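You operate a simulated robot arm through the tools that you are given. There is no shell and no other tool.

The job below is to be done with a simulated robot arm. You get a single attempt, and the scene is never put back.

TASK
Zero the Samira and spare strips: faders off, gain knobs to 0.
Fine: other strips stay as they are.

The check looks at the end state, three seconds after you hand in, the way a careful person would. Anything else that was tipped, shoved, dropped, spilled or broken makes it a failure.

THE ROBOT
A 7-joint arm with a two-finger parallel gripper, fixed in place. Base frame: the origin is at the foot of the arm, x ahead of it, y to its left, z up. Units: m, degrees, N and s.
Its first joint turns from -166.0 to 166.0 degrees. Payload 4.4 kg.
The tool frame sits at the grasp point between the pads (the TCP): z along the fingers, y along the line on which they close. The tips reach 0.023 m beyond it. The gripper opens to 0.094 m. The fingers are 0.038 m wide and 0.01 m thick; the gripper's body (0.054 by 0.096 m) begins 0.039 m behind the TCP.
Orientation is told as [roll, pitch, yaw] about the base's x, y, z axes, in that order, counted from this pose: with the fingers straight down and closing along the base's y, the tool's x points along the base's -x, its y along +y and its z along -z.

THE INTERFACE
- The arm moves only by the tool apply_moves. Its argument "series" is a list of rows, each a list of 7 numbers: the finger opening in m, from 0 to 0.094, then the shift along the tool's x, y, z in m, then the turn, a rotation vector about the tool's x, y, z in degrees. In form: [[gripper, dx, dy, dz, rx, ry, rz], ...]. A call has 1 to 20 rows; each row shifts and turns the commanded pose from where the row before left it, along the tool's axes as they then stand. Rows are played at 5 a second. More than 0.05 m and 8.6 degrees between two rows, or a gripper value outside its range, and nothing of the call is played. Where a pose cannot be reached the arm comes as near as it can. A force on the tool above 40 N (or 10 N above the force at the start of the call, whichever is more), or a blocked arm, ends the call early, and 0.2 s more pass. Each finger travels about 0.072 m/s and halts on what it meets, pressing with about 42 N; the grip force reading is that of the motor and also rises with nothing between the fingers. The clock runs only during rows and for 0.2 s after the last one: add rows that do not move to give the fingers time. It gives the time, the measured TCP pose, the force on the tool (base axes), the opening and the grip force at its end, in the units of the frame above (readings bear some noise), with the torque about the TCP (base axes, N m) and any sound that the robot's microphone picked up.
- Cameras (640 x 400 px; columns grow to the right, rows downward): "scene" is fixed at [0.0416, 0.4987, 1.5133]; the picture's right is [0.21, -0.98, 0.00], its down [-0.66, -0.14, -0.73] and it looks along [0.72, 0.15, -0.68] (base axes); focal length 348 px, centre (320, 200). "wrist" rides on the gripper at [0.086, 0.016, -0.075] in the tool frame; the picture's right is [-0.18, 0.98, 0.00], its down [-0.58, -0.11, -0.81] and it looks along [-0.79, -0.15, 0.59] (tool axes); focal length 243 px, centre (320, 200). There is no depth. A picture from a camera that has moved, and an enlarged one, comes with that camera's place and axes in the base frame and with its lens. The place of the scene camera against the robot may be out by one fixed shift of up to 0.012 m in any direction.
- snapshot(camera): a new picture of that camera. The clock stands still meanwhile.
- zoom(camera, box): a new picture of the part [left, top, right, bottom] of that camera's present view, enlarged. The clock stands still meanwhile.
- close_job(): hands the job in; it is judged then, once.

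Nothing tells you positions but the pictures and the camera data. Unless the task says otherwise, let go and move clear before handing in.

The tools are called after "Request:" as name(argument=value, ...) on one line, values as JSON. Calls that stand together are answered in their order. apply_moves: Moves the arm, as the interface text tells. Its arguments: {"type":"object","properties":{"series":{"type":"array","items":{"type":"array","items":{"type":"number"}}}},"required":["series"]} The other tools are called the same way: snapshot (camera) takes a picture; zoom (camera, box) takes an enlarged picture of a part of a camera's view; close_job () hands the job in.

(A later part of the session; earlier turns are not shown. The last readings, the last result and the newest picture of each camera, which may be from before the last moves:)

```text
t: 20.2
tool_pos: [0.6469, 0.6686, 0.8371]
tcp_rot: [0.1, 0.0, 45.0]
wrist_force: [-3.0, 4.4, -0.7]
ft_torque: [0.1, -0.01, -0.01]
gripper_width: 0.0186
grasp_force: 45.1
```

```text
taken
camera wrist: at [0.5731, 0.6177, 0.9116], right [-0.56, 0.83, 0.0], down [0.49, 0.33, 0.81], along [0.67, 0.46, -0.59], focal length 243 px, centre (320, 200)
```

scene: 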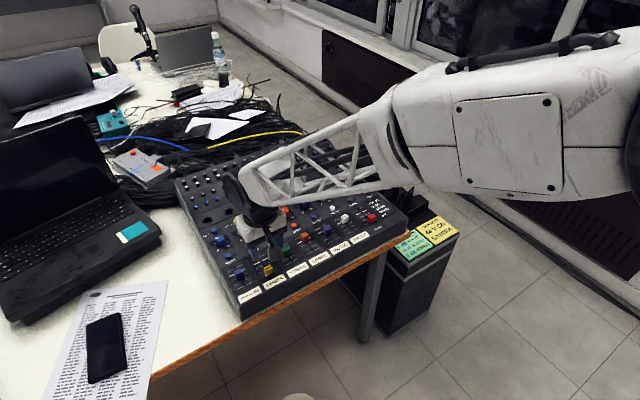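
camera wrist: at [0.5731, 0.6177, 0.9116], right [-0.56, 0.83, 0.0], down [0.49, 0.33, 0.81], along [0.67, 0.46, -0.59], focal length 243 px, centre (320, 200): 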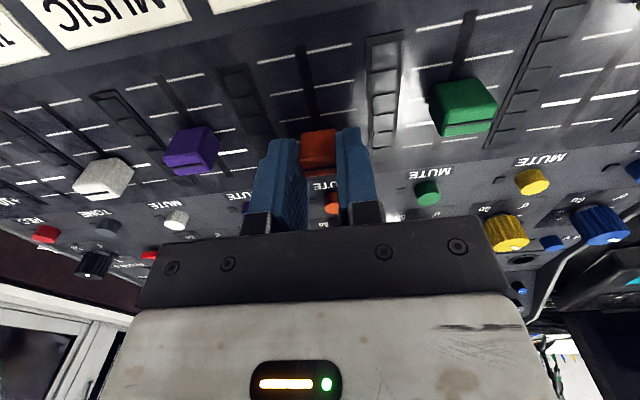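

Request:
apply_moves(series=[[0.01, 0.005, 0.0003, 0, 0, 0, 0], [0.01, 0.005, 0, 0, 0, 0, 0], [0.01, 0.005, 0, 0, 0, 0, 0], [0.01, 0.005, 0, 0, 0, 0, 0]])

```text
t: 21.2
tool_pos: [0.6325, 0.6533, 0.837]
tcp_rot: [-0.1, 0.0, 45.0]
wrist_force: [-6.1, 7.6, -1.7]
ft_torque: [0.13, 0.09, 0.01]
gripper_width: 0.0187
grasp_force: 44.8
```

Request:
apply_moves(series=[[0.01, 0.005, 0.0005, 0, 0, 0, 0], [0.01, 0.005, 0, 0, 0, 0, 0], [0.01, 0.005, 0, 0, 0, 0, 0]])

```text
t: 22.0
tool_pos: [0.6205, 0.6438, 0.8362]
tcp_rot: [0.0, -0.1, 45.0]
wrist_force: [3.7, -0.8, 0.6]
ft_torque: [-0.02, -0.05, -0.01]
gripper_width: 0.0185
grasp_force: 45.0
```

Request:
apply_moves(series=[[0.01, 0.003, 0, 0, 0, 0, 0], [0.01, 0.002, 0, 0, 0, 0, 0], [0.01, 0.002, 0, 0, 0, 0, 0]])

Request:
zoom(camera="wrist", box=[240, 80, 400, 180])

```text
t: 22.8
tool_pos: [0.6159, 0.6385, 0.8355]
tcp_rot: [0.1, -0.2, 45.0]
wrist_force: [8.0, -6.9, 0.9]
ft_torque: [-0.1, -0.09, -0.01]
gripper_width: 0.0188
grasp_force: 45.1
```

```text
4.00 times, centred on (320, 130) of wrist
camera zoom: at [0.5434, 0.5882, 0.9116], right [-0.56, 0.83, 0.0], down [0.49, 0.33, 0.81], along [0.67, 0.46, -0.59], focal length 970 px, centre (320, 480)
```

zoom: 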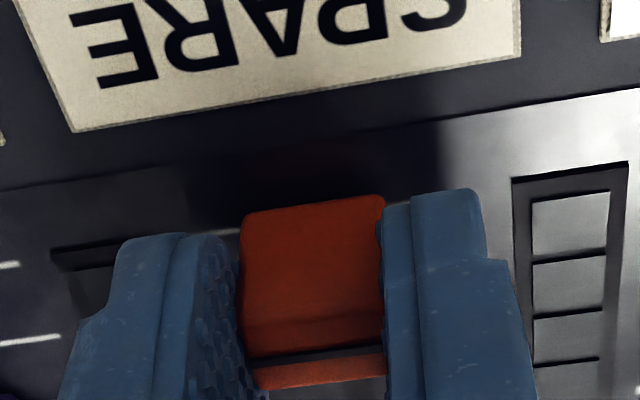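

Request:
apply_moves(series=[[0.01, 0.001, -0.0003, 0, 0, 0, 0], [0.01, 0.001, 0, 0, 0, 0, 0], [0.01, 0.001, 0, 0, 0, 0, 0]])

Request:
zoom(camera="wrist", box=[240, 80, 400, 180])

```text
t: 23.6
tool_pos: [0.6144, 0.6366, 0.8364]
tcp_rot: [-0.1, -0.1, 45.0]
wrist_force: [2.4, 8.0, 0.3]
ft_torque: [0.07, 0.02, -0.02]
gripper_width: 0.0186
grasp_force: 45.4
```

```text
4.00 times, centred on (320, 130) of wrist
camera zoom: at [0.5413, 0.5859, 0.9116], right [-0.57, 0.82, 0.0], down [0.49, 0.33, 0.81], along [0.67, 0.46, -0.59], focal length 970 px, centre (320, 480)
```

zoom: 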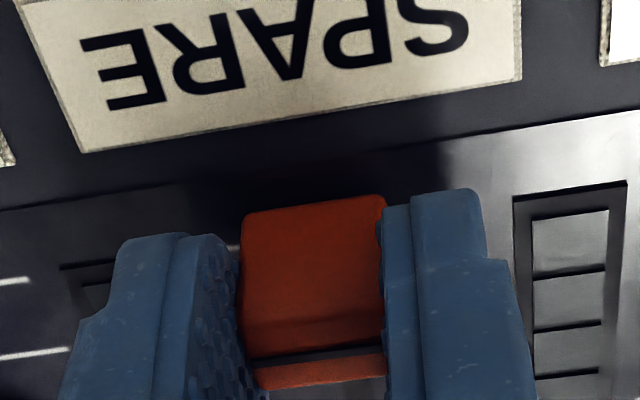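

The Spare cap has stopped at the same depth as Samira's (W≈0.885), with resistance building. I'll release, rise, and confirm.

Request:
apply_moves(series=[[0.03, 0, 0, 0, 0, 0, 0], [0.05, 0, 0, 0, 0, 0, 0], [0.05, 0, 0, 0, 0, 0, 0], [0.05, 0, 0, -0.02, 0, 0, 0], [0.05, 0, 0, -0.04, 0, 0, 0], [0.05, 0, 0, -0.04, 0, 0, 0], [0.05, 0, 0, 0, 0, 0, 0]])

Request:
snapshot(camera="wrist")

Request:
zoom(camera="wrist", box=[260, 30, 388, 110])

Request:
zoom(camera="wrist", box=[280, 120, 440, 220])

```text
t: 25.2
tool_pos: [0.6128, 0.6341, 0.9367]
tcp_rot: [0.0, 0.0, 45.0]
wrist_force: [-0.2, -1.3, -0.1]
ft_torque: [0.0, 0.01, 0.03]
gripper_width: 0.0502
grasp_force: 0.0
```

```text
taken
camera wrist: at [0.5399, 0.5845, 1.0124], right [-0.56, 0.83, 0.0], down [0.49, 0.33, 0.81], along [0.67, 0.46, -0.59], focal length 243 px, centre (320, 200)
```

wrist: 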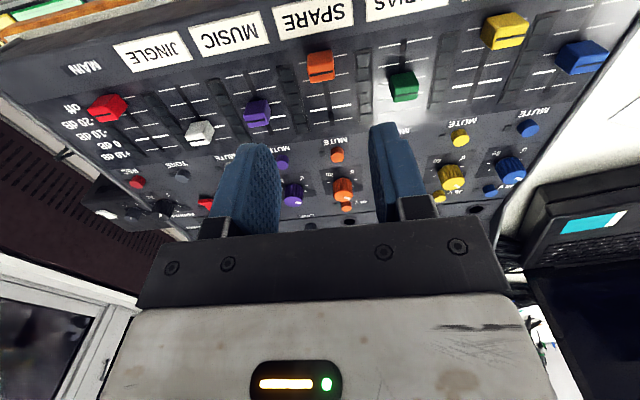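

```text
5.00 times, centred on (324, 70) of wrist
camera zoom: at [0.5399, 0.5845, 1.0124], right [-0.56, 0.83, 0.0], down [0.49, 0.33, 0.81], along [0.67, 0.46, -0.59], focal length 1213 px, centre (300, 850)
```

zoom: 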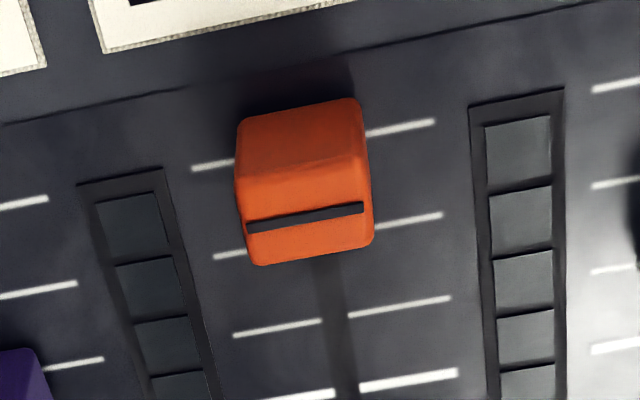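

```text
4.00 times, centred on (360, 170) of wrist
camera zoom: at [0.5399, 0.5845, 1.0124], right [-0.56, 0.83, 0.0], down [0.49, 0.33, 0.81], along [0.67, 0.46, -0.59], focal length 970 px, centre (160, 320)
```

zoom: 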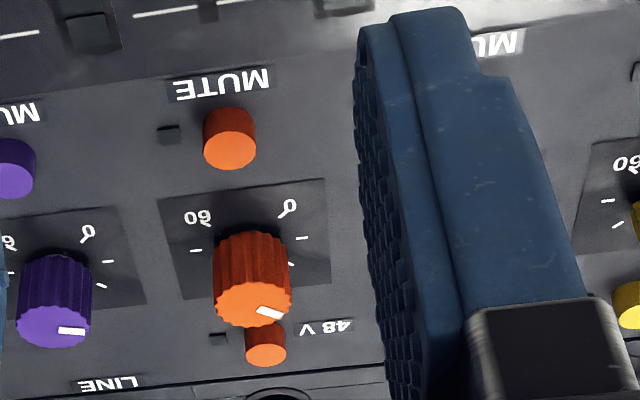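

Both faders are off. The knob row is farther out (radius about 1.04 m), so I'll test how far the arm reaches with the tool upright, staying high above the panel.

Request:
apply_moves(series=[[0.05, -0.04, 0, 0, 0, 0, 0], [0.05, -0.04, 0, 0, 0, 0, 0], [0.05, -0.03, 0, 0, 0, 0, 0], [0.05, 0, 0, 0, 0, 0, 0]])

```text
t: 26.2
tool_pos: [0.6914, 0.7144, 0.9367]
tcp_rot: [-0.1, 0.0, 45.0]
wrist_force: [0.0, -0.3, -0.6]
ft_torque: [-0.01, -0.01, 0.02]
gripper_width: 0.0499
grasp_force: 0.0
```

Request:
apply_moves(series=[[0.05, -0.015, 0, 0, 0, 0, 0], [0.05, -0.015, 0, 0, 0, 0, 0], [0.05, -0.015, 0, 0, 0, 0, 0], [0.05, 0, 0, 0, 0, 0, 0]])

Request:
snapshot(camera="scene")

Request:
snapshot(camera="wrist")

```text
t: 27.2
tool_pos: [0.7241, 0.745, 0.9368]
tcp_rot: [0.0, 0.1, 45.0]
wrist_force: [-1.1, 0.3, -1.2]
ft_torque: [0.01, 0.03, 0.01]
gripper_width: 0.0499
grasp_force: 0.1
```

```text
taken
```

scene: 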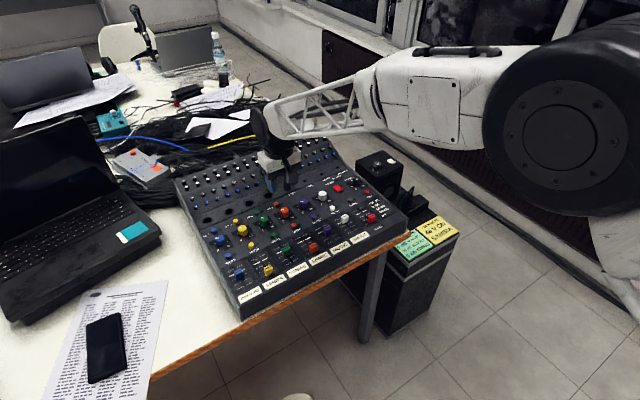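

```text
taken
camera wrist: at [0.6508, 0.6957, 1.0118], right [-0.56, 0.83, 0.0], down [0.49, 0.33, 0.81], along [0.67, 0.46, -0.59], focal length 243 px, centre (320, 200)
```

wrist: 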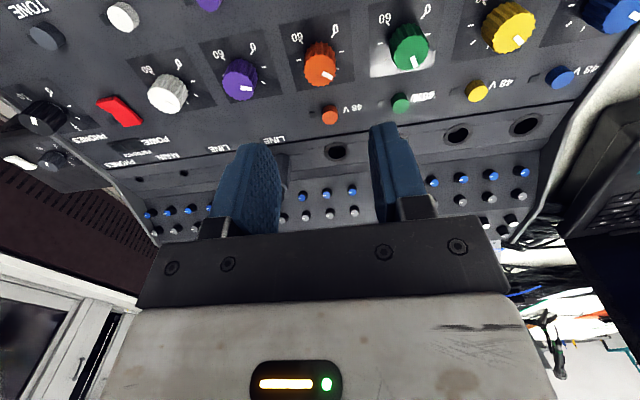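

The arm reached W≈1.039 with the tool upright, so a straight-down grasp looks possible. I'll take close views of the orange and yellow dials to measure the centres, pointers and zero ticks.

Request:
zoom(camera="wrist", box=[270, 20, 366, 80])

Request:
zoom(camera="wrist", box=[250, 20, 410, 120])

Request:
zoom(camera="wrist", box=[440, 0, 560, 75])

Request:
zoom(camera="scene", box=[260, 190, 324, 230])

```text
6.67 times, centred on (318, 50) of wrist
camera zoom: at [0.6508, 0.6957, 1.0118], right [-0.56, 0.83, 0.0], down [0.49, 0.33, 0.81], along [0.67, 0.46, -0.59], focal length 1618 px, centre (333, 1200)
```

zoom: 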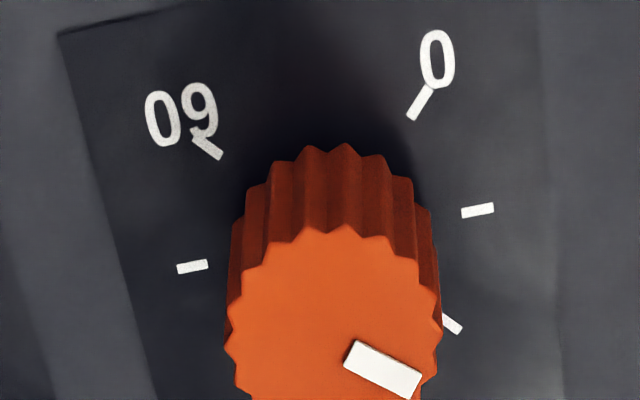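

```text
4.00 times, centred on (330, 70) of wrist
camera zoom: at [0.6508, 0.6957, 1.0118], right [-0.56, 0.83, 0.0], down [0.49, 0.33, 0.81], along [0.67, 0.46, -0.59], focal length 970 px, centre (280, 720)
```

zoom: 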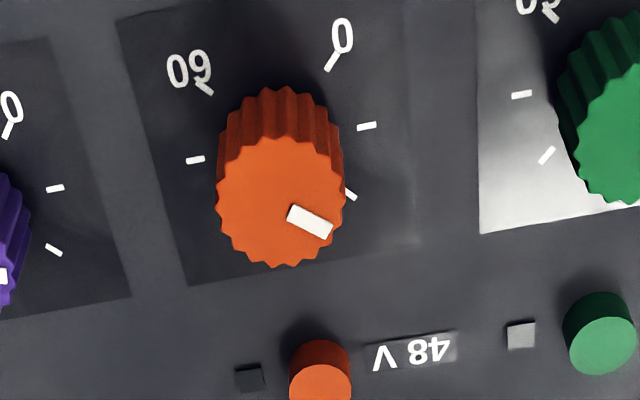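

```text
5.33 times, centred on (500, 38) of wrist
camera zoom: at [0.6508, 0.6957, 1.0118], right [-0.56, 0.83, 0.0], down [0.49, 0.33, 0.81], along [0.67, 0.46, -0.59], focal length 1294 px, centre (-640, 1067)
```

zoom: 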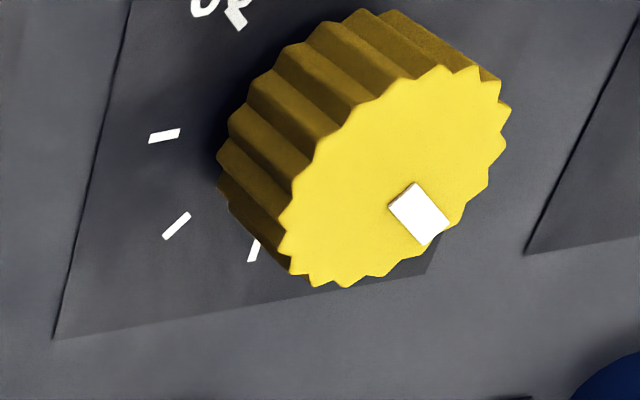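

```text
10.00 times, centred on (292, 210) of scene
camera zoom: at [0.0416, 0.4987, 1.5133], right [0.21, -0.98, 0.0], down [-0.66, -0.14, -0.73], along [0.72, 0.15, -0.68], focal length 3484 px, centre (600, 100)
```

zoom: 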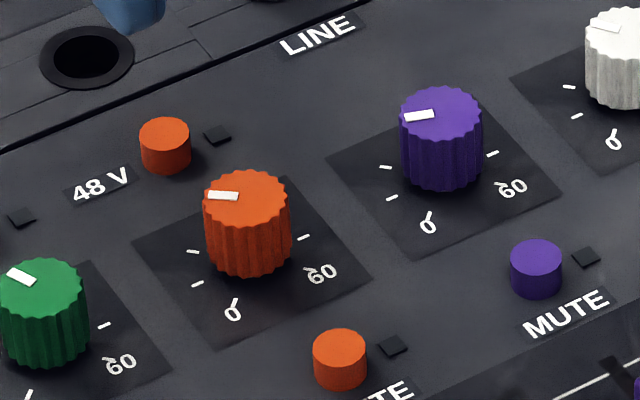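

The ticks are 45° apart (0 at about 135° left of straight up), and the orange pointer is at about 53°. So the knob needs roughly +82° counter-clockwise. I'll pre-rotate the tool 41° clockwise so the turn stays centred on the wrist's range, then descend partway over the orange knob.

Request:
apply_moves(series=[[0.044, 0, 0, 0, 0, 0, 8.2], [0.044, 0, 0, 0, 0, 0, 8.2], [0.044, 0, 0, 0, 0, 0, 8.2], [0.044, 0, 0, 0, 0, 0, 8.2], [0.044, 0, 0, 0, 0, 0, 8.2], [0.044, 0, 0, 0.03, 0, 0, 0], [0.044, 0, 0, 0.03, 0, 0, 0], [0.044, 0, 0, 0, 0, 0, 0]])

Request:
snapshot(camera="wrist")

Request:
snapshot(camera="scene")

```text
t: 29.0
tool_pos: [0.7242, 0.7453, 0.8756]
tcp_rot: [-0.1, 0.0, 4.1]
wrist_force: [-1.0, 0.1, -0.1]
ft_torque: [0.0, 0.0, -0.01]
gripper_width: 0.0441
grasp_force: 0.1
```

```text
taken
camera wrist: at [0.636, 0.7556, 0.9511], right [0.12, 0.99, 0.0], down [0.59, -0.07, 0.81], along [0.8, -0.09, -0.59], focal length 243 px, centre (320, 200)
```

wrist: 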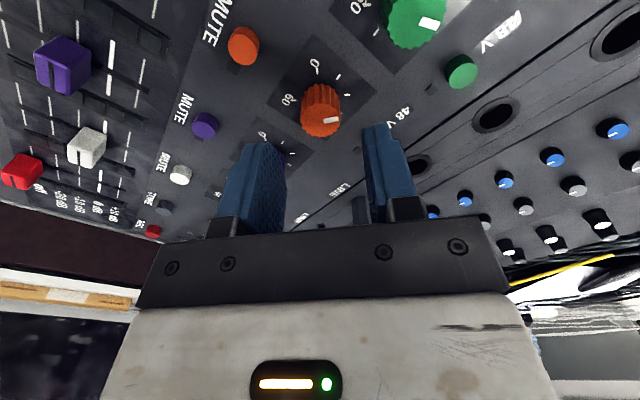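

```text
taken
```

scene: 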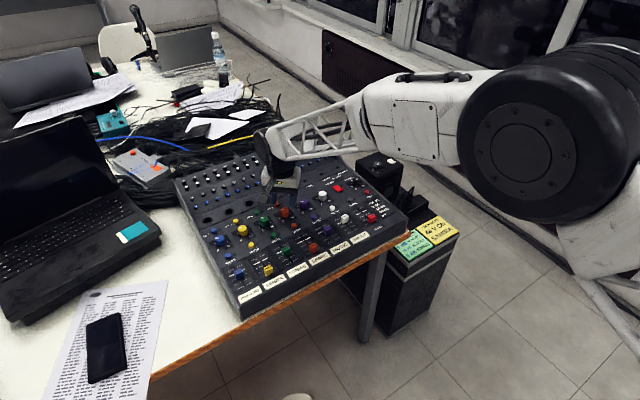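

Request:
zoom(camera="wrist", box=[272, 60, 368, 120])

Request:
zoom(camera="wrist", box=[260, 60, 420, 160])

Request:
zoom(camera="scene", box=[240, 140, 336, 200])

```text
6.67 times, centred on (320, 90) of wrist
camera zoom: at [0.636, 0.7556, 0.9511], right [0.12, 0.99, 0.0], down [0.59, -0.07, 0.81], along [0.8, -0.09, -0.59], focal length 1618 px, centre (320, 933)
```

zoom: 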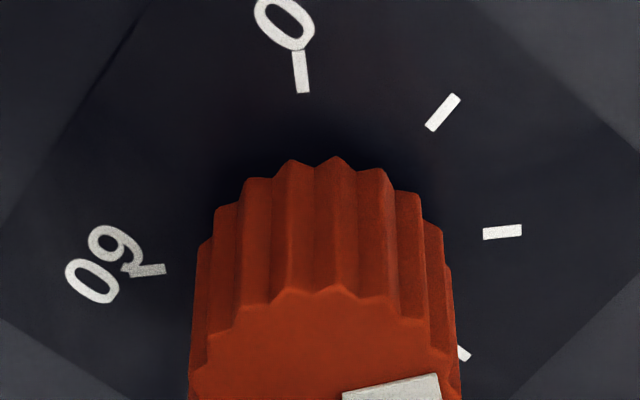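

```text
4.00 times, centred on (340, 110) of wrist
camera zoom: at [0.636, 0.7556, 0.9511], right [0.12, 0.99, 0.0], down [0.59, -0.07, 0.81], along [0.8, -0.09, -0.59], focal length 970 px, centre (240, 560)
```

zoom: 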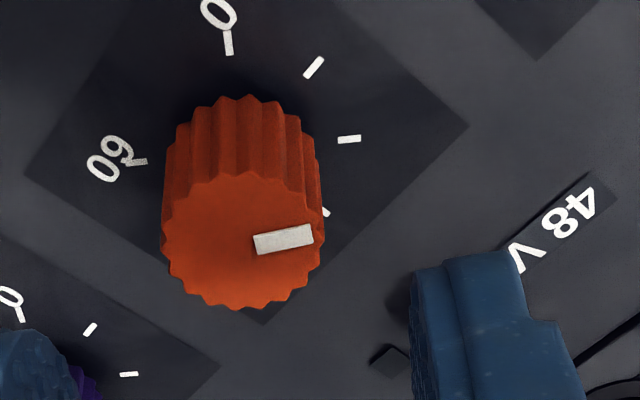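

```text
6.67 times, centred on (288, 170) of scene
camera zoom: at [0.0416, 0.4987, 1.5133], right [0.21, -0.98, 0.0], down [-0.66, -0.14, -0.73], along [0.72, 0.15, -0.68], focal length 2323 px, centre (533, 400)
```

zoom: 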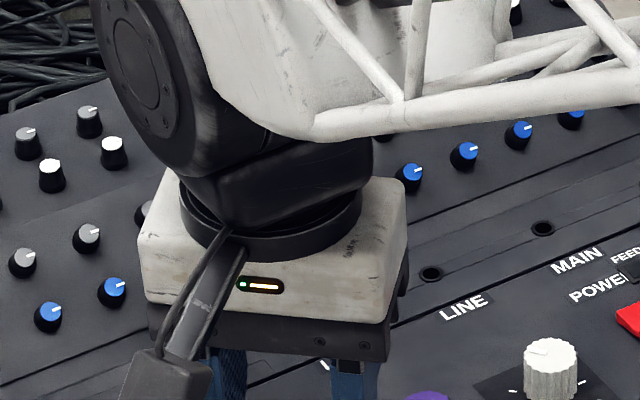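

The knob centre is within 1 mm of the tool axis and the buttons are well clear of the finger sweep. I'll descend to mid-knob height and close on it.

Request:
apply_moves(series=[[0.044, 0, 0, 0.012, 0, 0, 0], [0.044, 0, 0, 0.012, 0, 0, 0], [0.044, 0, 0, 0.012, 0, 0, 0], [0.044, 0, 0, 0.007, 0, 0, 0], [0.044, 0, 0, 0, 0, 0, 0]])

Request:
snapshot(camera="wrist")

```text
t: 30.2
tool_pos: [0.7247, 0.7461, 0.8338]
tcp_rot: [0.0, 0.0, 4.0]
wrist_force: [0.1, -0.2, -0.3]
ft_torque: [-0.01, -0.01, 0.03]
gripper_width: 0.0438
grasp_force: 0.1
```

```text
taken
camera wrist: at [0.6364, 0.7556, 0.9087], right [0.12, 0.99, 0.0], down [0.59, -0.07, 0.81], along [0.8, -0.09, -0.59], focal length 243 px, centre (320, 200)
```

wrist: 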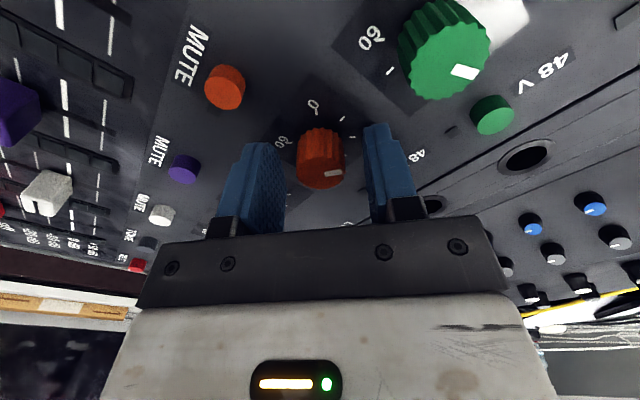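

Request:
apply_moves(series=[[0.03, 0, 0, 0, 0, 0, 0], [0.015, 0, 0, 0, 0, 0, 0], [0.015, 0, 0, 0, 0, 0, 0], [0.015, 0, 0, 0, 0, 0, 0]])

Request:
snapshot(camera="wrist")

```text
t: 31.2
tool_pos: [0.7245, 0.7469, 0.8333]
tcp_rot: [0.1, -0.1, 4.0]
wrist_force: [3.8, 10.7, -2.7]
ft_torque: [-0.29, -0.29, 0.0]
gripper_width: 0.0247
grasp_force: 44.9
```

```text
taken
camera wrist: at [0.6364, 0.7558, 0.9087], right [0.11, 0.99, 0.0], down [0.59, -0.07, 0.81], along [0.8, -0.09, -0.59], focal length 243 px, centre (320, 200)
```

wrist: 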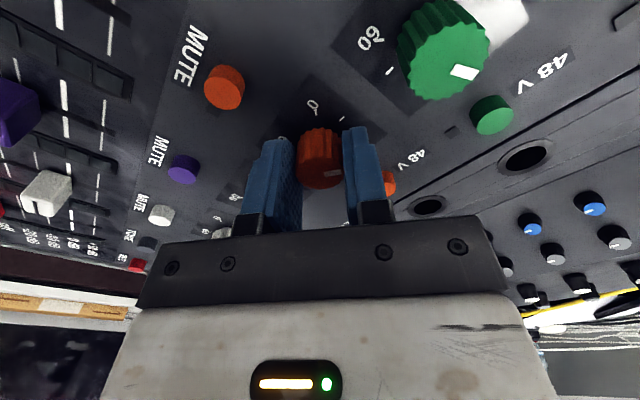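

The knob is gripped at about 25 mm. There's a small side load in +y that I'll ease off, then I'll start turning counter-clockwise in short batches while checking forces.

Request:
apply_moves(series=[[0.015, 0.0, 0.0006, 0, 0, 0, 0], [0.015, 0, 0, 0, 0, 0, -6], [0.015, 0, 0, 0, 0, 0, -6]])

```text
t: 32.0
tool_pos: [0.7239, 0.7467, 0.8334]
tcp_rot: [0.0, -0.1, 16.0]
wrist_force: [-8.7, -10.8, 4.6]
ft_torque: [0.47, -0.33, -0.04]
gripper_width: 0.0246
grasp_force: 44.9
```

Request:
apply_moves(series=[[0.015, 0.0004, -0.0003, 0, 0, 0, -6], [0.015, 0, 0, 0, 0, 0, -6], [0.015, 0, 0, 0, 0, 0, -6]])

Request:
snapshot(camera="wrist")

```text
t: 32.8
tool_pos: [0.7247, 0.7453, 0.8333]
tcp_rot: [0.0, -0.2, 34.2]
wrist_force: [3.0, -4.9, 5.5]
ft_torque: [-1.02, 0.66, -0.01]
gripper_width: 0.0244
grasp_force: 44.7
```

```text
taken
camera wrist: at [0.6431, 0.7106, 0.9086], right [-0.4, 0.92, 0.0], down [0.54, 0.23, 0.81], along [0.74, 0.32, -0.59], focal length 243 px, centre (320, 200)
```

wrist: 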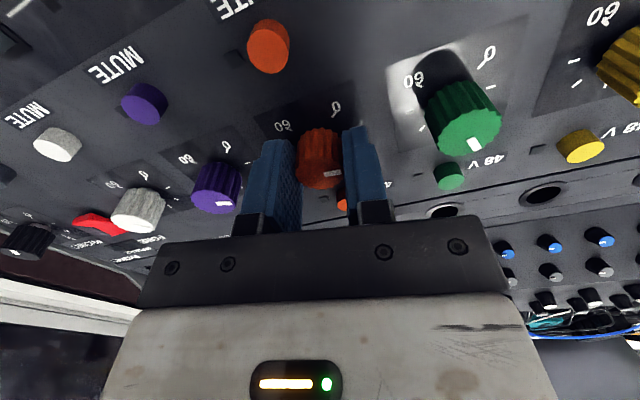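

The knob is following the gripper, 30° so far, and forces are low. I'll continue.

Request:
apply_moves(series=[[0.015, 0, 0, 0, 0, 0, -6], [0.015, 0, 0, 0, 0, 0, -6], [0.015, 0, 0, 0, 0, 0, -6], [0.015, 0, 0, 0, 0, 0, -6]])

Request:
zoom(camera="wrist", box=[240, 80, 400, 180])

```text
t: 33.8
tool_pos: [0.7246, 0.7466, 0.8338]
tcp_rot: [0.0, -0.1, 58.1]
wrist_force: [6.9, -14.6, 7.1]
ft_torque: [-0.59, 0.8, 0.01]
gripper_width: 0.0246
grasp_force: 45.5
```

```text
4.00 times, centred on (320, 130) of wrist
camera zoom: at [0.6644, 0.6808, 0.9086], right [-0.74, 0.68, 0.0], down [0.4, 0.44, 0.81], along [0.55, 0.59, -0.59], focal length 970 px, centre (320, 480)
```

zoom: 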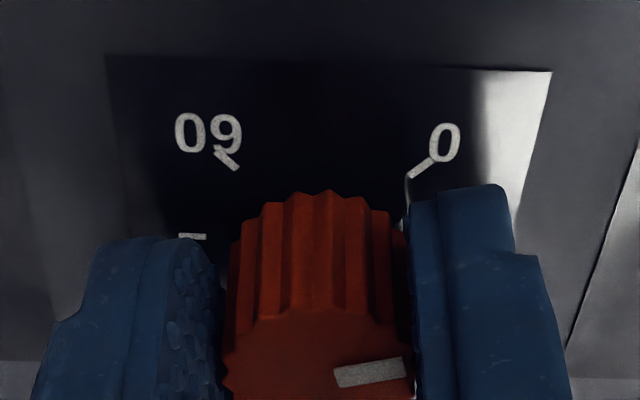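

Request:
apply_moves(series=[[0.015, 0.0003, -0.0004, 0, 0, 0, -6], [0.015, 0, 0, 0, 0, 0, -6], [0.015, 0, 0, 0, 0, 0, -6]])

Request:
zoom(camera="wrist", box=[240, 100, 400, 200])

```text
t: 34.6
tool_pos: [0.724, 0.746, 0.8332]
tcp_rot: [-0.2, -0.1, 76.0]
wrist_force: [32.6, 10.6, -8.7]
ft_torque: [1.27, -0.16, 0.0]
gripper_width: 0.0246
grasp_force: 44.9
```

```text
4.00 times, centred on (320, 150) of wrist
camera zoom: at [0.6873, 0.6655, 0.9086], right [-0.91, 0.41, 0.0], down [0.24, 0.54, 0.81], along [0.34, 0.73, -0.59], focal length 970 px, centre (320, 400)
```

zoom: 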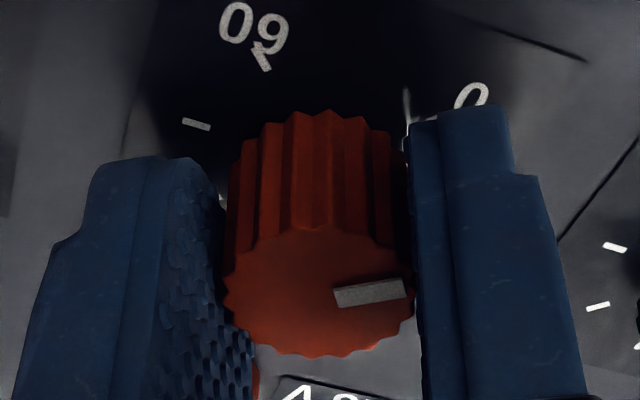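

I've turned 72° and need about 10–15° more. I'll ease the side load and continue gently.

Request:
apply_moves(series=[[0.015, -0.0004, -0.0008, 0, 0, 0, -2], [0.015, 0, 0, 0, 0, 0, -4], [0.015, 0, 0, 0, 0, 0, -3]])

Request:
zoom(camera="wrist", box=[240, 100, 400, 200])

```text
t: 35.4
tool_pos: [0.725, 0.745, 0.833]
tcp_rot: [0.0, -0.1, 85.1]
wrist_force: [10.1, 0.5, -1.1]
ft_torque: [0.58, 0.28, -0.03]
gripper_width: 0.0247
grasp_force: 45.0
```

```text
4.00 times, centred on (320, 150) of wrist
camera zoom: at [0.7004, 0.6609, 0.9088], right [-0.96, 0.27, 0.0], down [0.16, 0.57, 0.81], along [0.22, 0.78, -0.59], focal length 970 px, centre (320, 400)
```

zoom: 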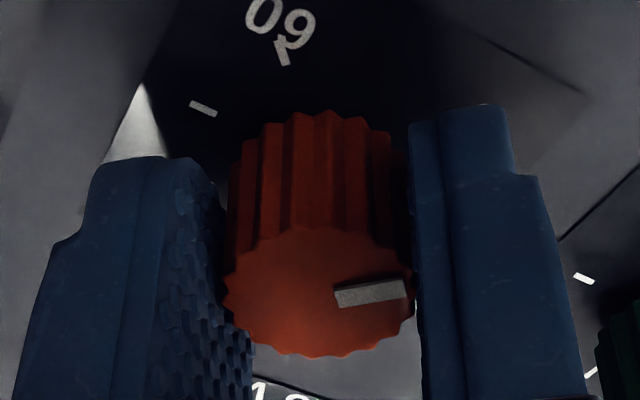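

Request:
apply_moves(series=[[0.015, 0, -0.0003, 0, 0, 0, -2], [0.015, 0, 0, 0, 0, 0, -2], [0.015, 0, 0, 0, 0, 0, 0]])

Request:
zoom(camera="wrist", box=[240, 100, 400, 200])

```text
t: 36.2
tool_pos: [0.7252, 0.7467, 0.8327]
tcp_rot: [0.0, 0.1, 89.0]
wrist_force: [-8.0, 0.7, 0.0]
ft_torque: [0.15, 0.57, -0.43]
gripper_width: 0.025
grasp_force: 45.0
```

```text
4.00 times, centred on (320, 150) of wrist
camera zoom: at [0.7063, 0.6599, 0.9087], right [-0.98, 0.2, 0.0], down [0.12, 0.58, 0.81], along [0.16, 0.79, -0.59], focal length 970 px, centre (320, 400)
```

zoom: 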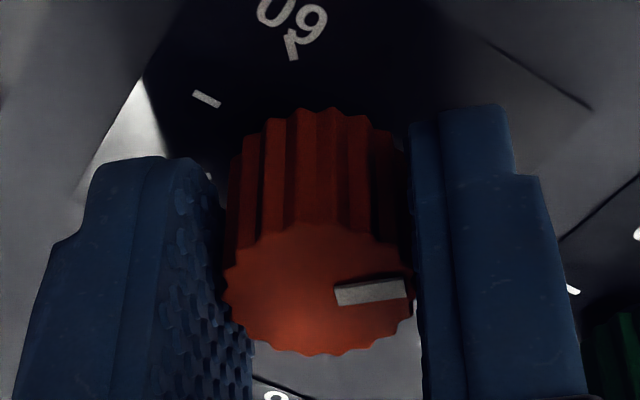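

A reaction torque of -0.43 N·m appeared, so the knob is against its 0 stop. I'll release, rise straight up, turn back to yaw 45° and inspect.

Request:
apply_moves(series=[[0.03, 0, 0, 0, 0, 0, 0], [0.044, 0, 0, 0, 0, 0, 0], [0.044, 0, 0, 0, 0, 0, 0], [0.044, 0, 0, -0.02, 0, 0, 0], [0.044, 0, 0, -0.04, 0, 0, 0], [0.044, 0, 0, -0.04, 0, 0, 0], [0.044, 0, 0, 0, 0, 0, 8.5], [0.044, 0, 0, 0, 0, 0, 8.5], [0.044, 0, 0, 0, 0, 0, 8.5], [0.044, 0, 0, 0, 0, 0, 8.5], [0.044, 0, 0, 0, 0, 0, 8.5], [0.044, 0, 0, 0, 0, 0, 1.5], [0.044, 0, 0, 0, 0, 0, 0]])

Request:
snapshot(camera="wrist")

Request:
zoom(camera="wrist", box=[250, 20, 410, 120])

Request:
zoom(camera="scene", box=[260, 190, 324, 230])

```text
t: 39.0
tool_pos: [0.7258, 0.7454, 0.9335]
tcp_rot: [0.1, 0.0, 45.0]
wrist_force: [0.3, -0.2, -0.9]
ft_torque: [0.02, 0.02, 0.02]
gripper_width: 0.0438
grasp_force: 0.1
```

```text
taken
camera wrist: at [0.6519, 0.696, 1.0085], right [-0.56, 0.83, 0.0], down [0.49, 0.33, 0.81], along [0.67, 0.46, -0.59], focal length 243 px, centre (320, 200)
```

wrist: 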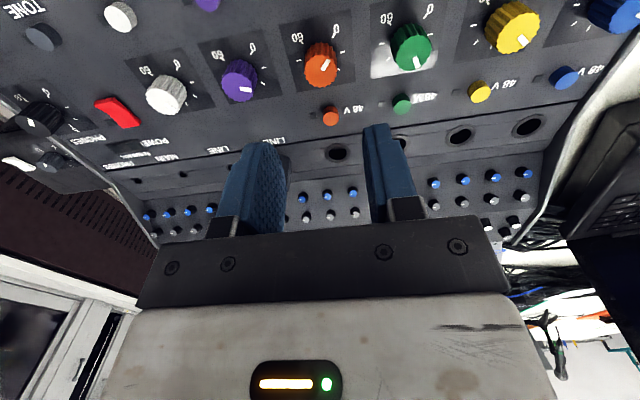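

```text
4.00 times, centred on (330, 70) of wrist
camera zoom: at [0.6519, 0.696, 1.0085], right [-0.56, 0.83, 0.0], down [0.49, 0.33, 0.81], along [0.67, 0.46, -0.59], focal length 970 px, centre (280, 720)
```

zoom: 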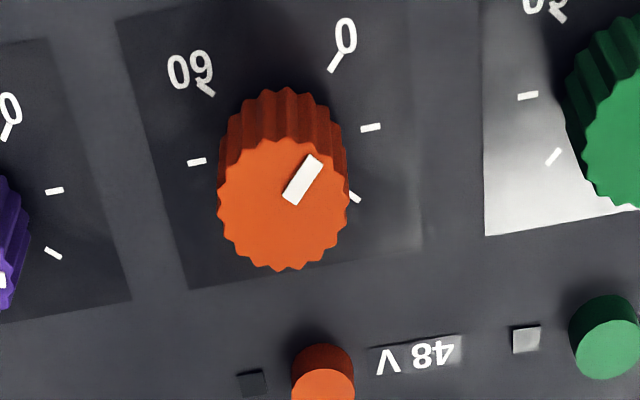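

```text
10.00 times, centred on (292, 210) of scene
camera zoom: at [0.0416, 0.4987, 1.5133], right [0.21, -0.98, 0.0], down [-0.66, -0.14, -0.73], along [0.72, 0.15, -0.68], focal length 3484 px, centre (600, 100)
```

zoom: 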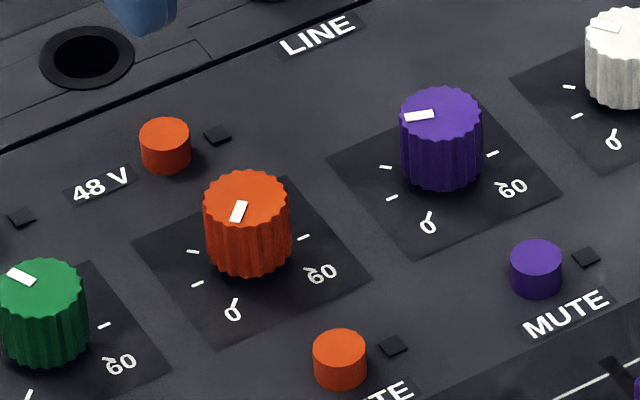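

The orange pointer now lines up with its 0 tick. Next I'll move across to the yellow Samira knob, at about U=-0.146, W=1.039, staying high.

Request:
apply_moves(series=[[0.044, 0.0003, 0.033, 0, 0, 0, 0], [0.044, 0.0003, 0.033, 0, 0, 0, 0], [0.044, 0.0003, 0.033, 0, 0, 0, 0], [0.044, 0.0003, 0.033, 0, 0, 0, 0], [0.044, 0, 0, 0, 0, 0, 0]])

Request:
snapshot(camera="wrist")

Request:
zoom(camera="wrist", box=[250, 20, 410, 120])

Request:
snapshot(camera="scene")

```text
t: 40.2
tool_pos: [0.6311, 0.8394, 0.933]
tcp_rot: [-0.1, 0.0, 45.0]
wrist_force: [0.1, 1.0, -0.4]
ft_torque: [0.04, 0.04, 0.01]
gripper_width: 0.0439
grasp_force: 0.1
```

```text
taken
camera wrist: at [0.5576, 0.7887, 1.008], right [-0.56, 0.83, 0.0], down [0.49, 0.33, 0.81], along [0.67, 0.46, -0.59], focal length 243 px, centre (320, 200)
```

wrist: 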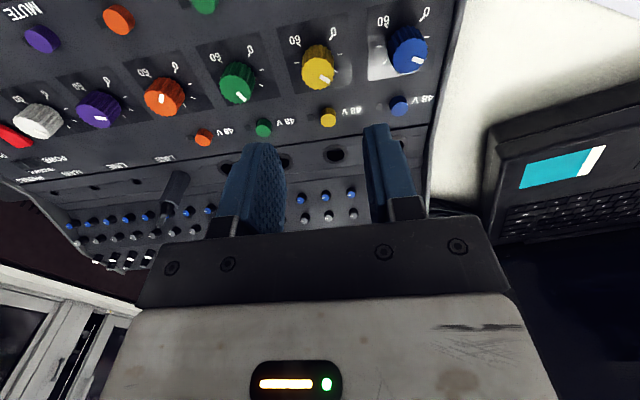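

```text
4.00 times, centred on (330, 70) of wrist
camera zoom: at [0.5576, 0.7887, 1.008], right [-0.56, 0.83, 0.0], down [0.49, 0.33, 0.81], along [0.67, 0.46, -0.59], focal length 970 px, centre (280, 720)
```

zoom: 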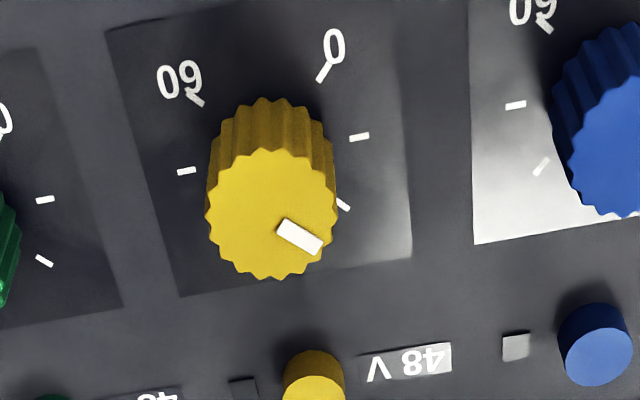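

```text
taken
```

scene: 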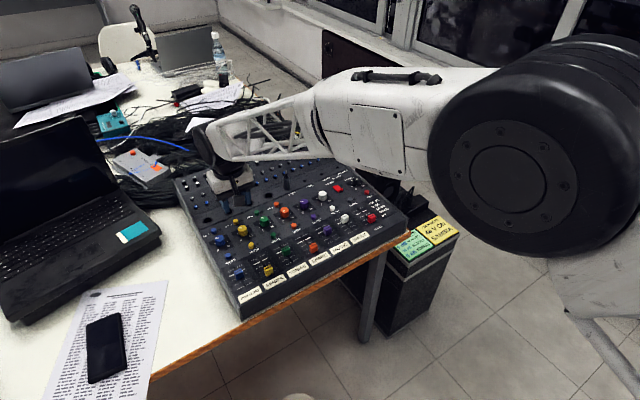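

The yellow knob is at U≈-0.1455, W≈1.039 with its pointer also near 53°. I'll correct the 2 mm offset, pre-rotate 41° clockwise and descend partway.

Request:
apply_moves(series=[[0.044, 0.0008, -0.0018, 0, 0, 0, 0], [0.044, 0, 0, 0, 0, 0, 8.2], [0.044, 0, 0, 0, 0, 0, 8.2], [0.044, 0, 0, 0, 0, 0, 8.2], [0.044, 0, 0, 0, 0, 0, 8.2], [0.044, 0, 0, 0, 0, 0, 8.2], [0.044, 0, 0, 0.03, 0, 0, 0], [0.044, 0, 0, 0.03, 0, 0, 0], [0.044, 0, 0, 0, 0, 0, 0]])

Request:
snapshot(camera="wrist")

Request:
zoom(camera="wrist", box=[260, 60, 420, 160])

```text
t: 42.2
tool_pos: [0.6331, 0.8357, 0.8726]
tcp_rot: [0.0, 0.0, 4.0]
wrist_force: [-0.1, 0.9, 0.5]
ft_torque: [-0.01, 0.0, -0.01]
gripper_width: 0.0438
grasp_force: 0.0
```

```text
taken
camera wrist: at [0.5448, 0.8448, 0.9485], right [0.12, 0.99, 0.0], down [0.59, -0.07, 0.81], along [0.8, -0.09, -0.59], focal length 243 px, centre (320, 200)
```

wrist: 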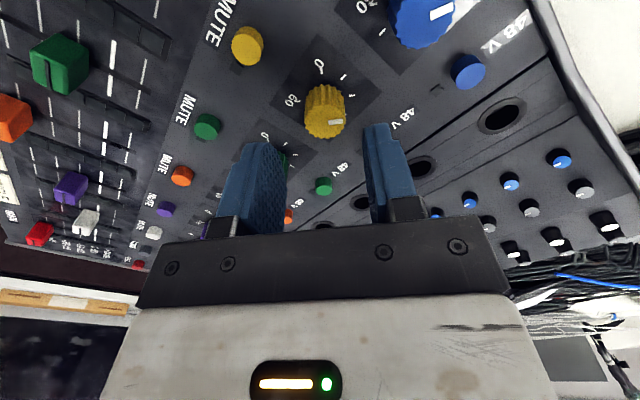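

```text
4.00 times, centred on (340, 110) of wrist
camera zoom: at [0.5448, 0.8448, 0.9485], right [0.12, 0.99, 0.0], down [0.59, -0.07, 0.81], along [0.8, -0.09, -0.59], focal length 970 px, centre (240, 560)
```

zoom: 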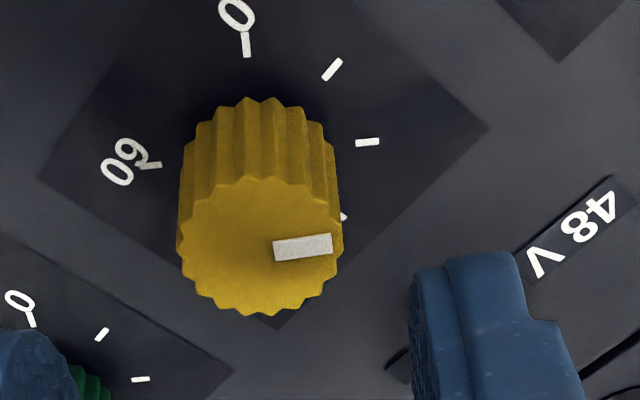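

The knob is 2 mm in +y from the tool axis. I'll correct, descend to mid-knob height, and grip.

Request:
apply_moves(series=[[0.044, 0.0006, 0.002, 0, 0, 0, 0], [0.044, 0, 0, 0.012, 0, 0, 0], [0.044, 0, 0, 0.012, 0, 0, 0], [0.044, 0, 0, 0.01, 0, 0, 0], [0.044, 0, 0, 0.005, 0, 0, 0], [0.044, 0, 0, 0, 0, 0, 0]])

Request:
snapshot(camera="wrist")

```text
t: 43.6
tool_pos: [0.632, 0.8386, 0.8357]
tcp_rot: [0.0, -0.1, 4.0]
wrist_force: [0.0, -0.2, 0.0]
ft_torque: [-0.03, 0.0, 0.0]
gripper_width: 0.0442
grasp_force: 0.0
```

```text
taken
camera wrist: at [0.5435, 0.8484, 0.9103], right [0.12, 0.99, 0.0], down [0.59, -0.07, 0.81], along [0.8, -0.09, -0.59], focal length 243 px, centre (320, 200)
```

wrist: 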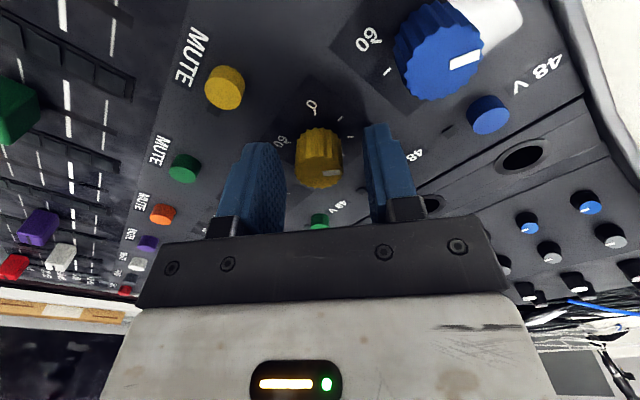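

Request:
apply_moves(series=[[0.03, 0, 0, 0.001, 0, 0, 0], [0.015, 0, 0, 0.001, 0, 0, 0], [0.015, 0, 0, 0, 0, 0, 0], [0.015, 0, 0, 0, 0, 0, 0]])

```text
t: 44.6
tool_pos: [0.6317, 0.8376, 0.8345]
tcp_rot: [0.1, -0.1, 4.0]
wrist_force: [-5.1, -22.7, 20.3]
ft_torque: [-0.96, 0.56, 0.01]
gripper_width: 0.0247
grasp_force: 44.7
```

The knob is gripped, with some preload in -y and +z. I'll relax that first, then start turning.

Request:
apply_moves(series=[[0.015, 0, -0.0008, -0.0008, 0, 0, 0], [0.015, 0, 0, 0, 0, 0, 0]])

```text
t: 45.2
tool_pos: [0.632, 0.8375, 0.834]
tcp_rot: [0.0, -0.1, 4.0]
wrist_force: [7.3, 6.9, 5.8]
ft_torque: [-0.42, -0.58, -0.03]
gripper_width: 0.025
grasp_force: 44.9
```

Request:
apply_moves(series=[[0.015, -0.0002, 0.0002, -0.0001, 0, 0, -6], [0.015, 0, 0, 0, 0, 0, -6], [0.015, 0, 0, 0, 0, 0, -6]])

Request:
zoom(camera="wrist", box=[240, 100, 400, 200])

```text
t: 46.0
tool_pos: [0.6318, 0.8376, 0.8339]
tcp_rot: [0.0, -0.1, 22.1]
wrist_force: [13.0, 1.1, 7.5]
ft_torque: [-0.38, -0.43, -0.03]
gripper_width: 0.0246
grasp_force: 45.2
```

```text
4.00 times, centred on (320, 150) of wrist
camera zoom: at [0.5447, 0.8197, 0.909], right [-0.2, 0.98, 0.0], down [0.58, 0.12, 0.81], along [0.79, 0.16, -0.59], focal length 970 px, centre (320, 400)
```

zoom: 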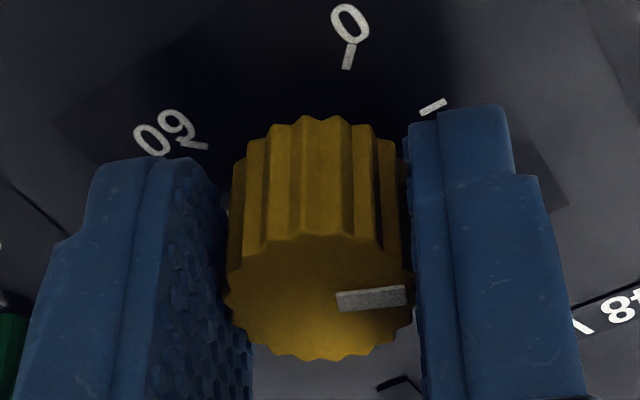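

Request:
apply_moves(series=[[0.015, -0.0004, -0.0001, -0.0002, 0, 0, -6], [0.015, 0, 0, 0, 0, 0, -6], [0.015, 0, 0, 0, 0, 0, -6]])

```text
t: 46.8
tool_pos: [0.6313, 0.837, 0.835]
tcp_rot: [0.0, 0.1, 40.1]
wrist_force: [-3.2, -21.0, 19.4]
ft_torque: [0.22, 0.69, -0.03]
gripper_width: 0.0246
grasp_force: 45.2
```

Request:
apply_moves(series=[[0.015, 0.0004, -0.0005, -0.0006, 0, 0, -3], [0.015, 0, 0, 0, 0, 0, -6], [0.015, 0, 0, 0, 0, 0, -6]])

```text
t: 47.6
tool_pos: [0.6315, 0.8373, 0.8348]
tcp_rot: [0.0, -0.1, 55.0]
wrist_force: [12.1, -4.4, 3.0]
ft_torque: [0.07, 0.73, 0.05]
gripper_width: 0.0245
grasp_force: 44.7
```

Request:
apply_moves(series=[[0.015, -0.0002, -0.0003, -0.0001, 0, 0, -6], [0.015, 0, 0, 0, 0, 0, -6], [0.015, 0, 0, 0, 0, 0, -6]])

Request:
zoom(camera="wrist", box=[240, 100, 400, 200])

```text
t: 48.4
tool_pos: [0.6313, 0.8376, 0.8329]
tcp_rot: [-0.1, 0.0, 73.0]
wrist_force: [26.7, 0.3, -8.3]
ft_torque: [0.86, -0.21, -0.02]
gripper_width: 0.0247
grasp_force: 44.8
```

```text
4.00 times, centred on (320, 150) of wrist
camera zoom: at [0.5909, 0.7586, 0.9091], right [-0.89, 0.46, 0.0], down [0.27, 0.52, 0.81], along [0.37, 0.71, -0.59], focal length 970 px, centre (320, 400)
```

zoom: 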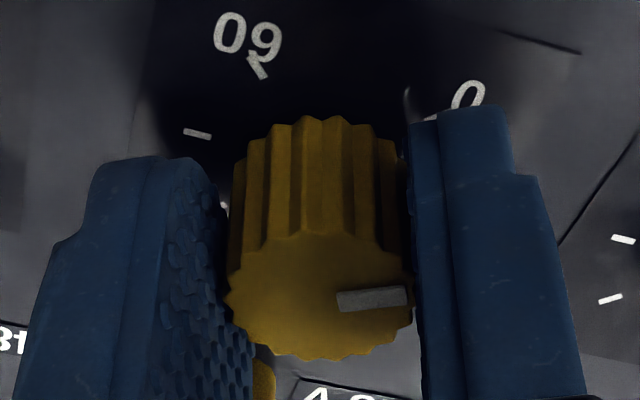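

Request:
apply_moves(series=[[0.015, -0.0002, -0.0008, 0.0002, 0, 0, -3], [0.015, 0, 0, 0, 0, 0, -4], [0.015, 0, 0, 0, 0, 0, -4]])

```text
t: 49.2
tool_pos: [0.6327, 0.8377, 0.8331]
tcp_rot: [0.0, 0.1, 84.0]
wrist_force: [15.0, -7.4, -3.1]
ft_torque: [-1.31, 0.27, 0.0]
gripper_width: 0.0245
grasp_force: 45.0
```

Request:
apply_moves(series=[[0.015, 0.0002, -0.0004, 0, 0, 0, -2], [0.015, 0, 0, 0, 0, 0, -2], [0.015, 0, 0, 0, 0, 0, 0]])

Request:
zoom(camera="wrist", box=[240, 100, 400, 200])

```text
t: 50.0
tool_pos: [0.6342, 0.8355, 0.8343]
tcp_rot: [0.0, 0.0, 88.0]
wrist_force: [8.0, -7.8, -4.2]
ft_torque: [-0.49, 0.27, -0.04]
gripper_width: 0.0246
grasp_force: 44.6
```

```text
4.00 times, centred on (320, 150) of wrist
camera zoom: at [0.6128, 0.7507, 0.9091], right [-0.98, 0.22, 0.0], down [0.13, 0.58, 0.81], along [0.18, 0.79, -0.59], focal length 970 px, centre (320, 400)
```

zoom: 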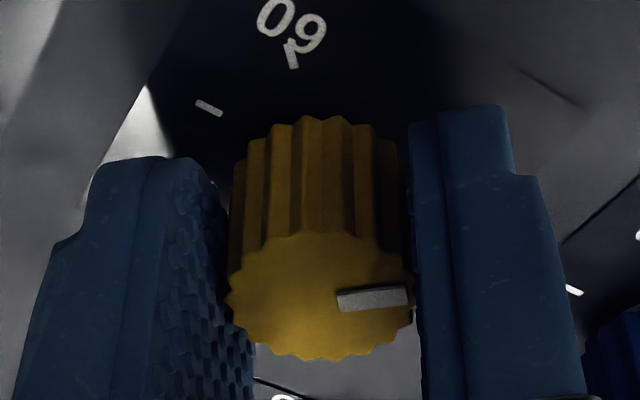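

Request:
apply_moves(series=[[0.015, 0.0002, -0.0002, 0, 0, 0, -1.5], [0.015, 0, 0, 0, 0, 0, -1.5], [0.015, 0, 0, 0, 0, 0, 0]])

```text
t: 50.8
tool_pos: [0.6329, 0.8374, 0.8342]
tcp_rot: [-0.1, 0.0, 91.1]
wrist_force: [-7.4, -4.6, -2.0]
ft_torque: [0.32, 0.59, -0.2]
gripper_width: 0.0246
grasp_force: 44.8
```

Request:
apply_moves(series=[[0.015, 0, 0, 0, 0, 0, -1.5], [0.015, 0, 0, 0, 0, 0, 0]])

```text
t: 51.4
tool_pos: [0.6322, 0.8373, 0.8344]
tcp_rot: [0.0, 0.0, 92.5]
wrist_force: [-13.1, 8.1, -5.5]
ft_torque: [0.57, 0.69, -0.35]
gripper_width: 0.0247
grasp_force: 45.0
```

The opposing torque is rising (-0.35 N·m), so the yellow knob is at its 0 stop. I'll release, rise, and inspect from above.

Request:
apply_moves(series=[[0.03, 0, 0, 0, 0, 0, 0], [0.044, 0, 0, 0, 0, 0, 0], [0.044, 0, 0, 0, 0, 0, 0], [0.044, 0, 0, -0.02, 0, 0, 0], [0.044, 0, 0, -0.04, 0, 0, 0], [0.044, 0, 0, -0.04, 0, 0, 0], [0.044, 0, 0, 0, 0, 0, 8.5], [0.044, 0, 0, 0, 0, 0, 8.5], [0.044, 0, 0, 0, 0, 0, 8.5], [0.044, 0, 0, 0, 0, 0, 8.5], [0.044, 0, 0, 0, 0, 0, 8.5], [0.044, 0, 0, 0, 0, 0, 5], [0.044, 0, 0, 0, 0, 0, 0]])

Request:
snapshot(camera="wrist")

Request:
zoom(camera="wrist", box=[250, 20, 410, 120])

Request:
zoom(camera="scene", box=[215, 200, 279, 240])

```text
t: 54.2
tool_pos: [0.6329, 0.8359, 0.9334]
tcp_rot: [0.0, 0.0, 44.9]
wrist_force: [0.8, -0.5, -0.4]
ft_torque: [0.02, 0.03, 0.0]
gripper_width: 0.0443
grasp_force: 0.0
```

```text
taken
camera wrist: at [0.5599, 0.7866, 1.0088], right [-0.56, 0.83, 0.0], down [0.49, 0.33, 0.81], along [0.67, 0.45, -0.59], focal length 243 px, centre (320, 200)
```

wrist: 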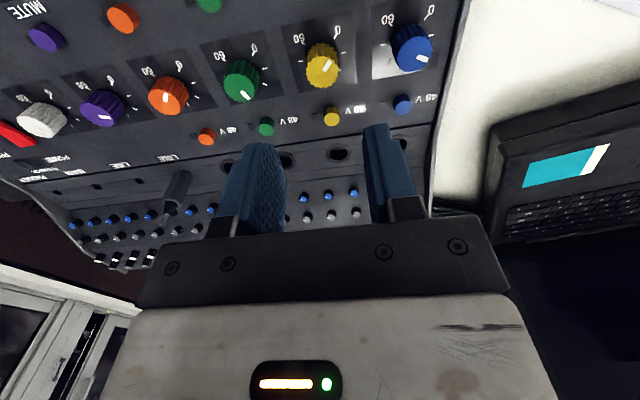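

```text
4.00 times, centred on (330, 70) of wrist
camera zoom: at [0.5599, 0.7866, 1.0088], right [-0.56, 0.83, 0.0], down [0.49, 0.33, 0.81], along [0.67, 0.45, -0.59], focal length 970 px, centre (280, 720)
```

zoom: 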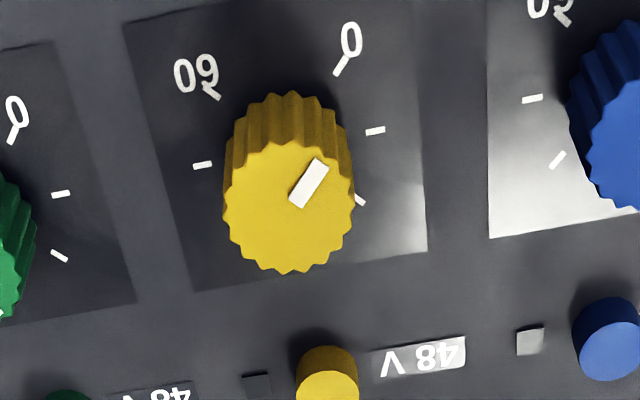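

```text
10.00 times, centred on (247, 220) of scene
camera zoom: at [0.0416, 0.4987, 1.5133], right [0.21, -0.98, 0.0], down [-0.66, -0.14, -0.73], along [0.72, 0.15, -0.68], focal length 3484 px, centre (1050, 0)
```

zoom: 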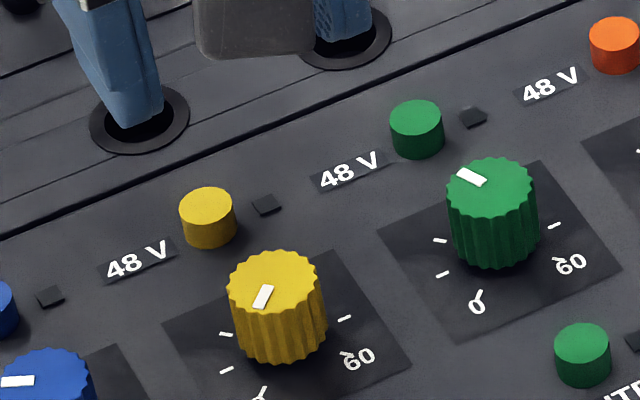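

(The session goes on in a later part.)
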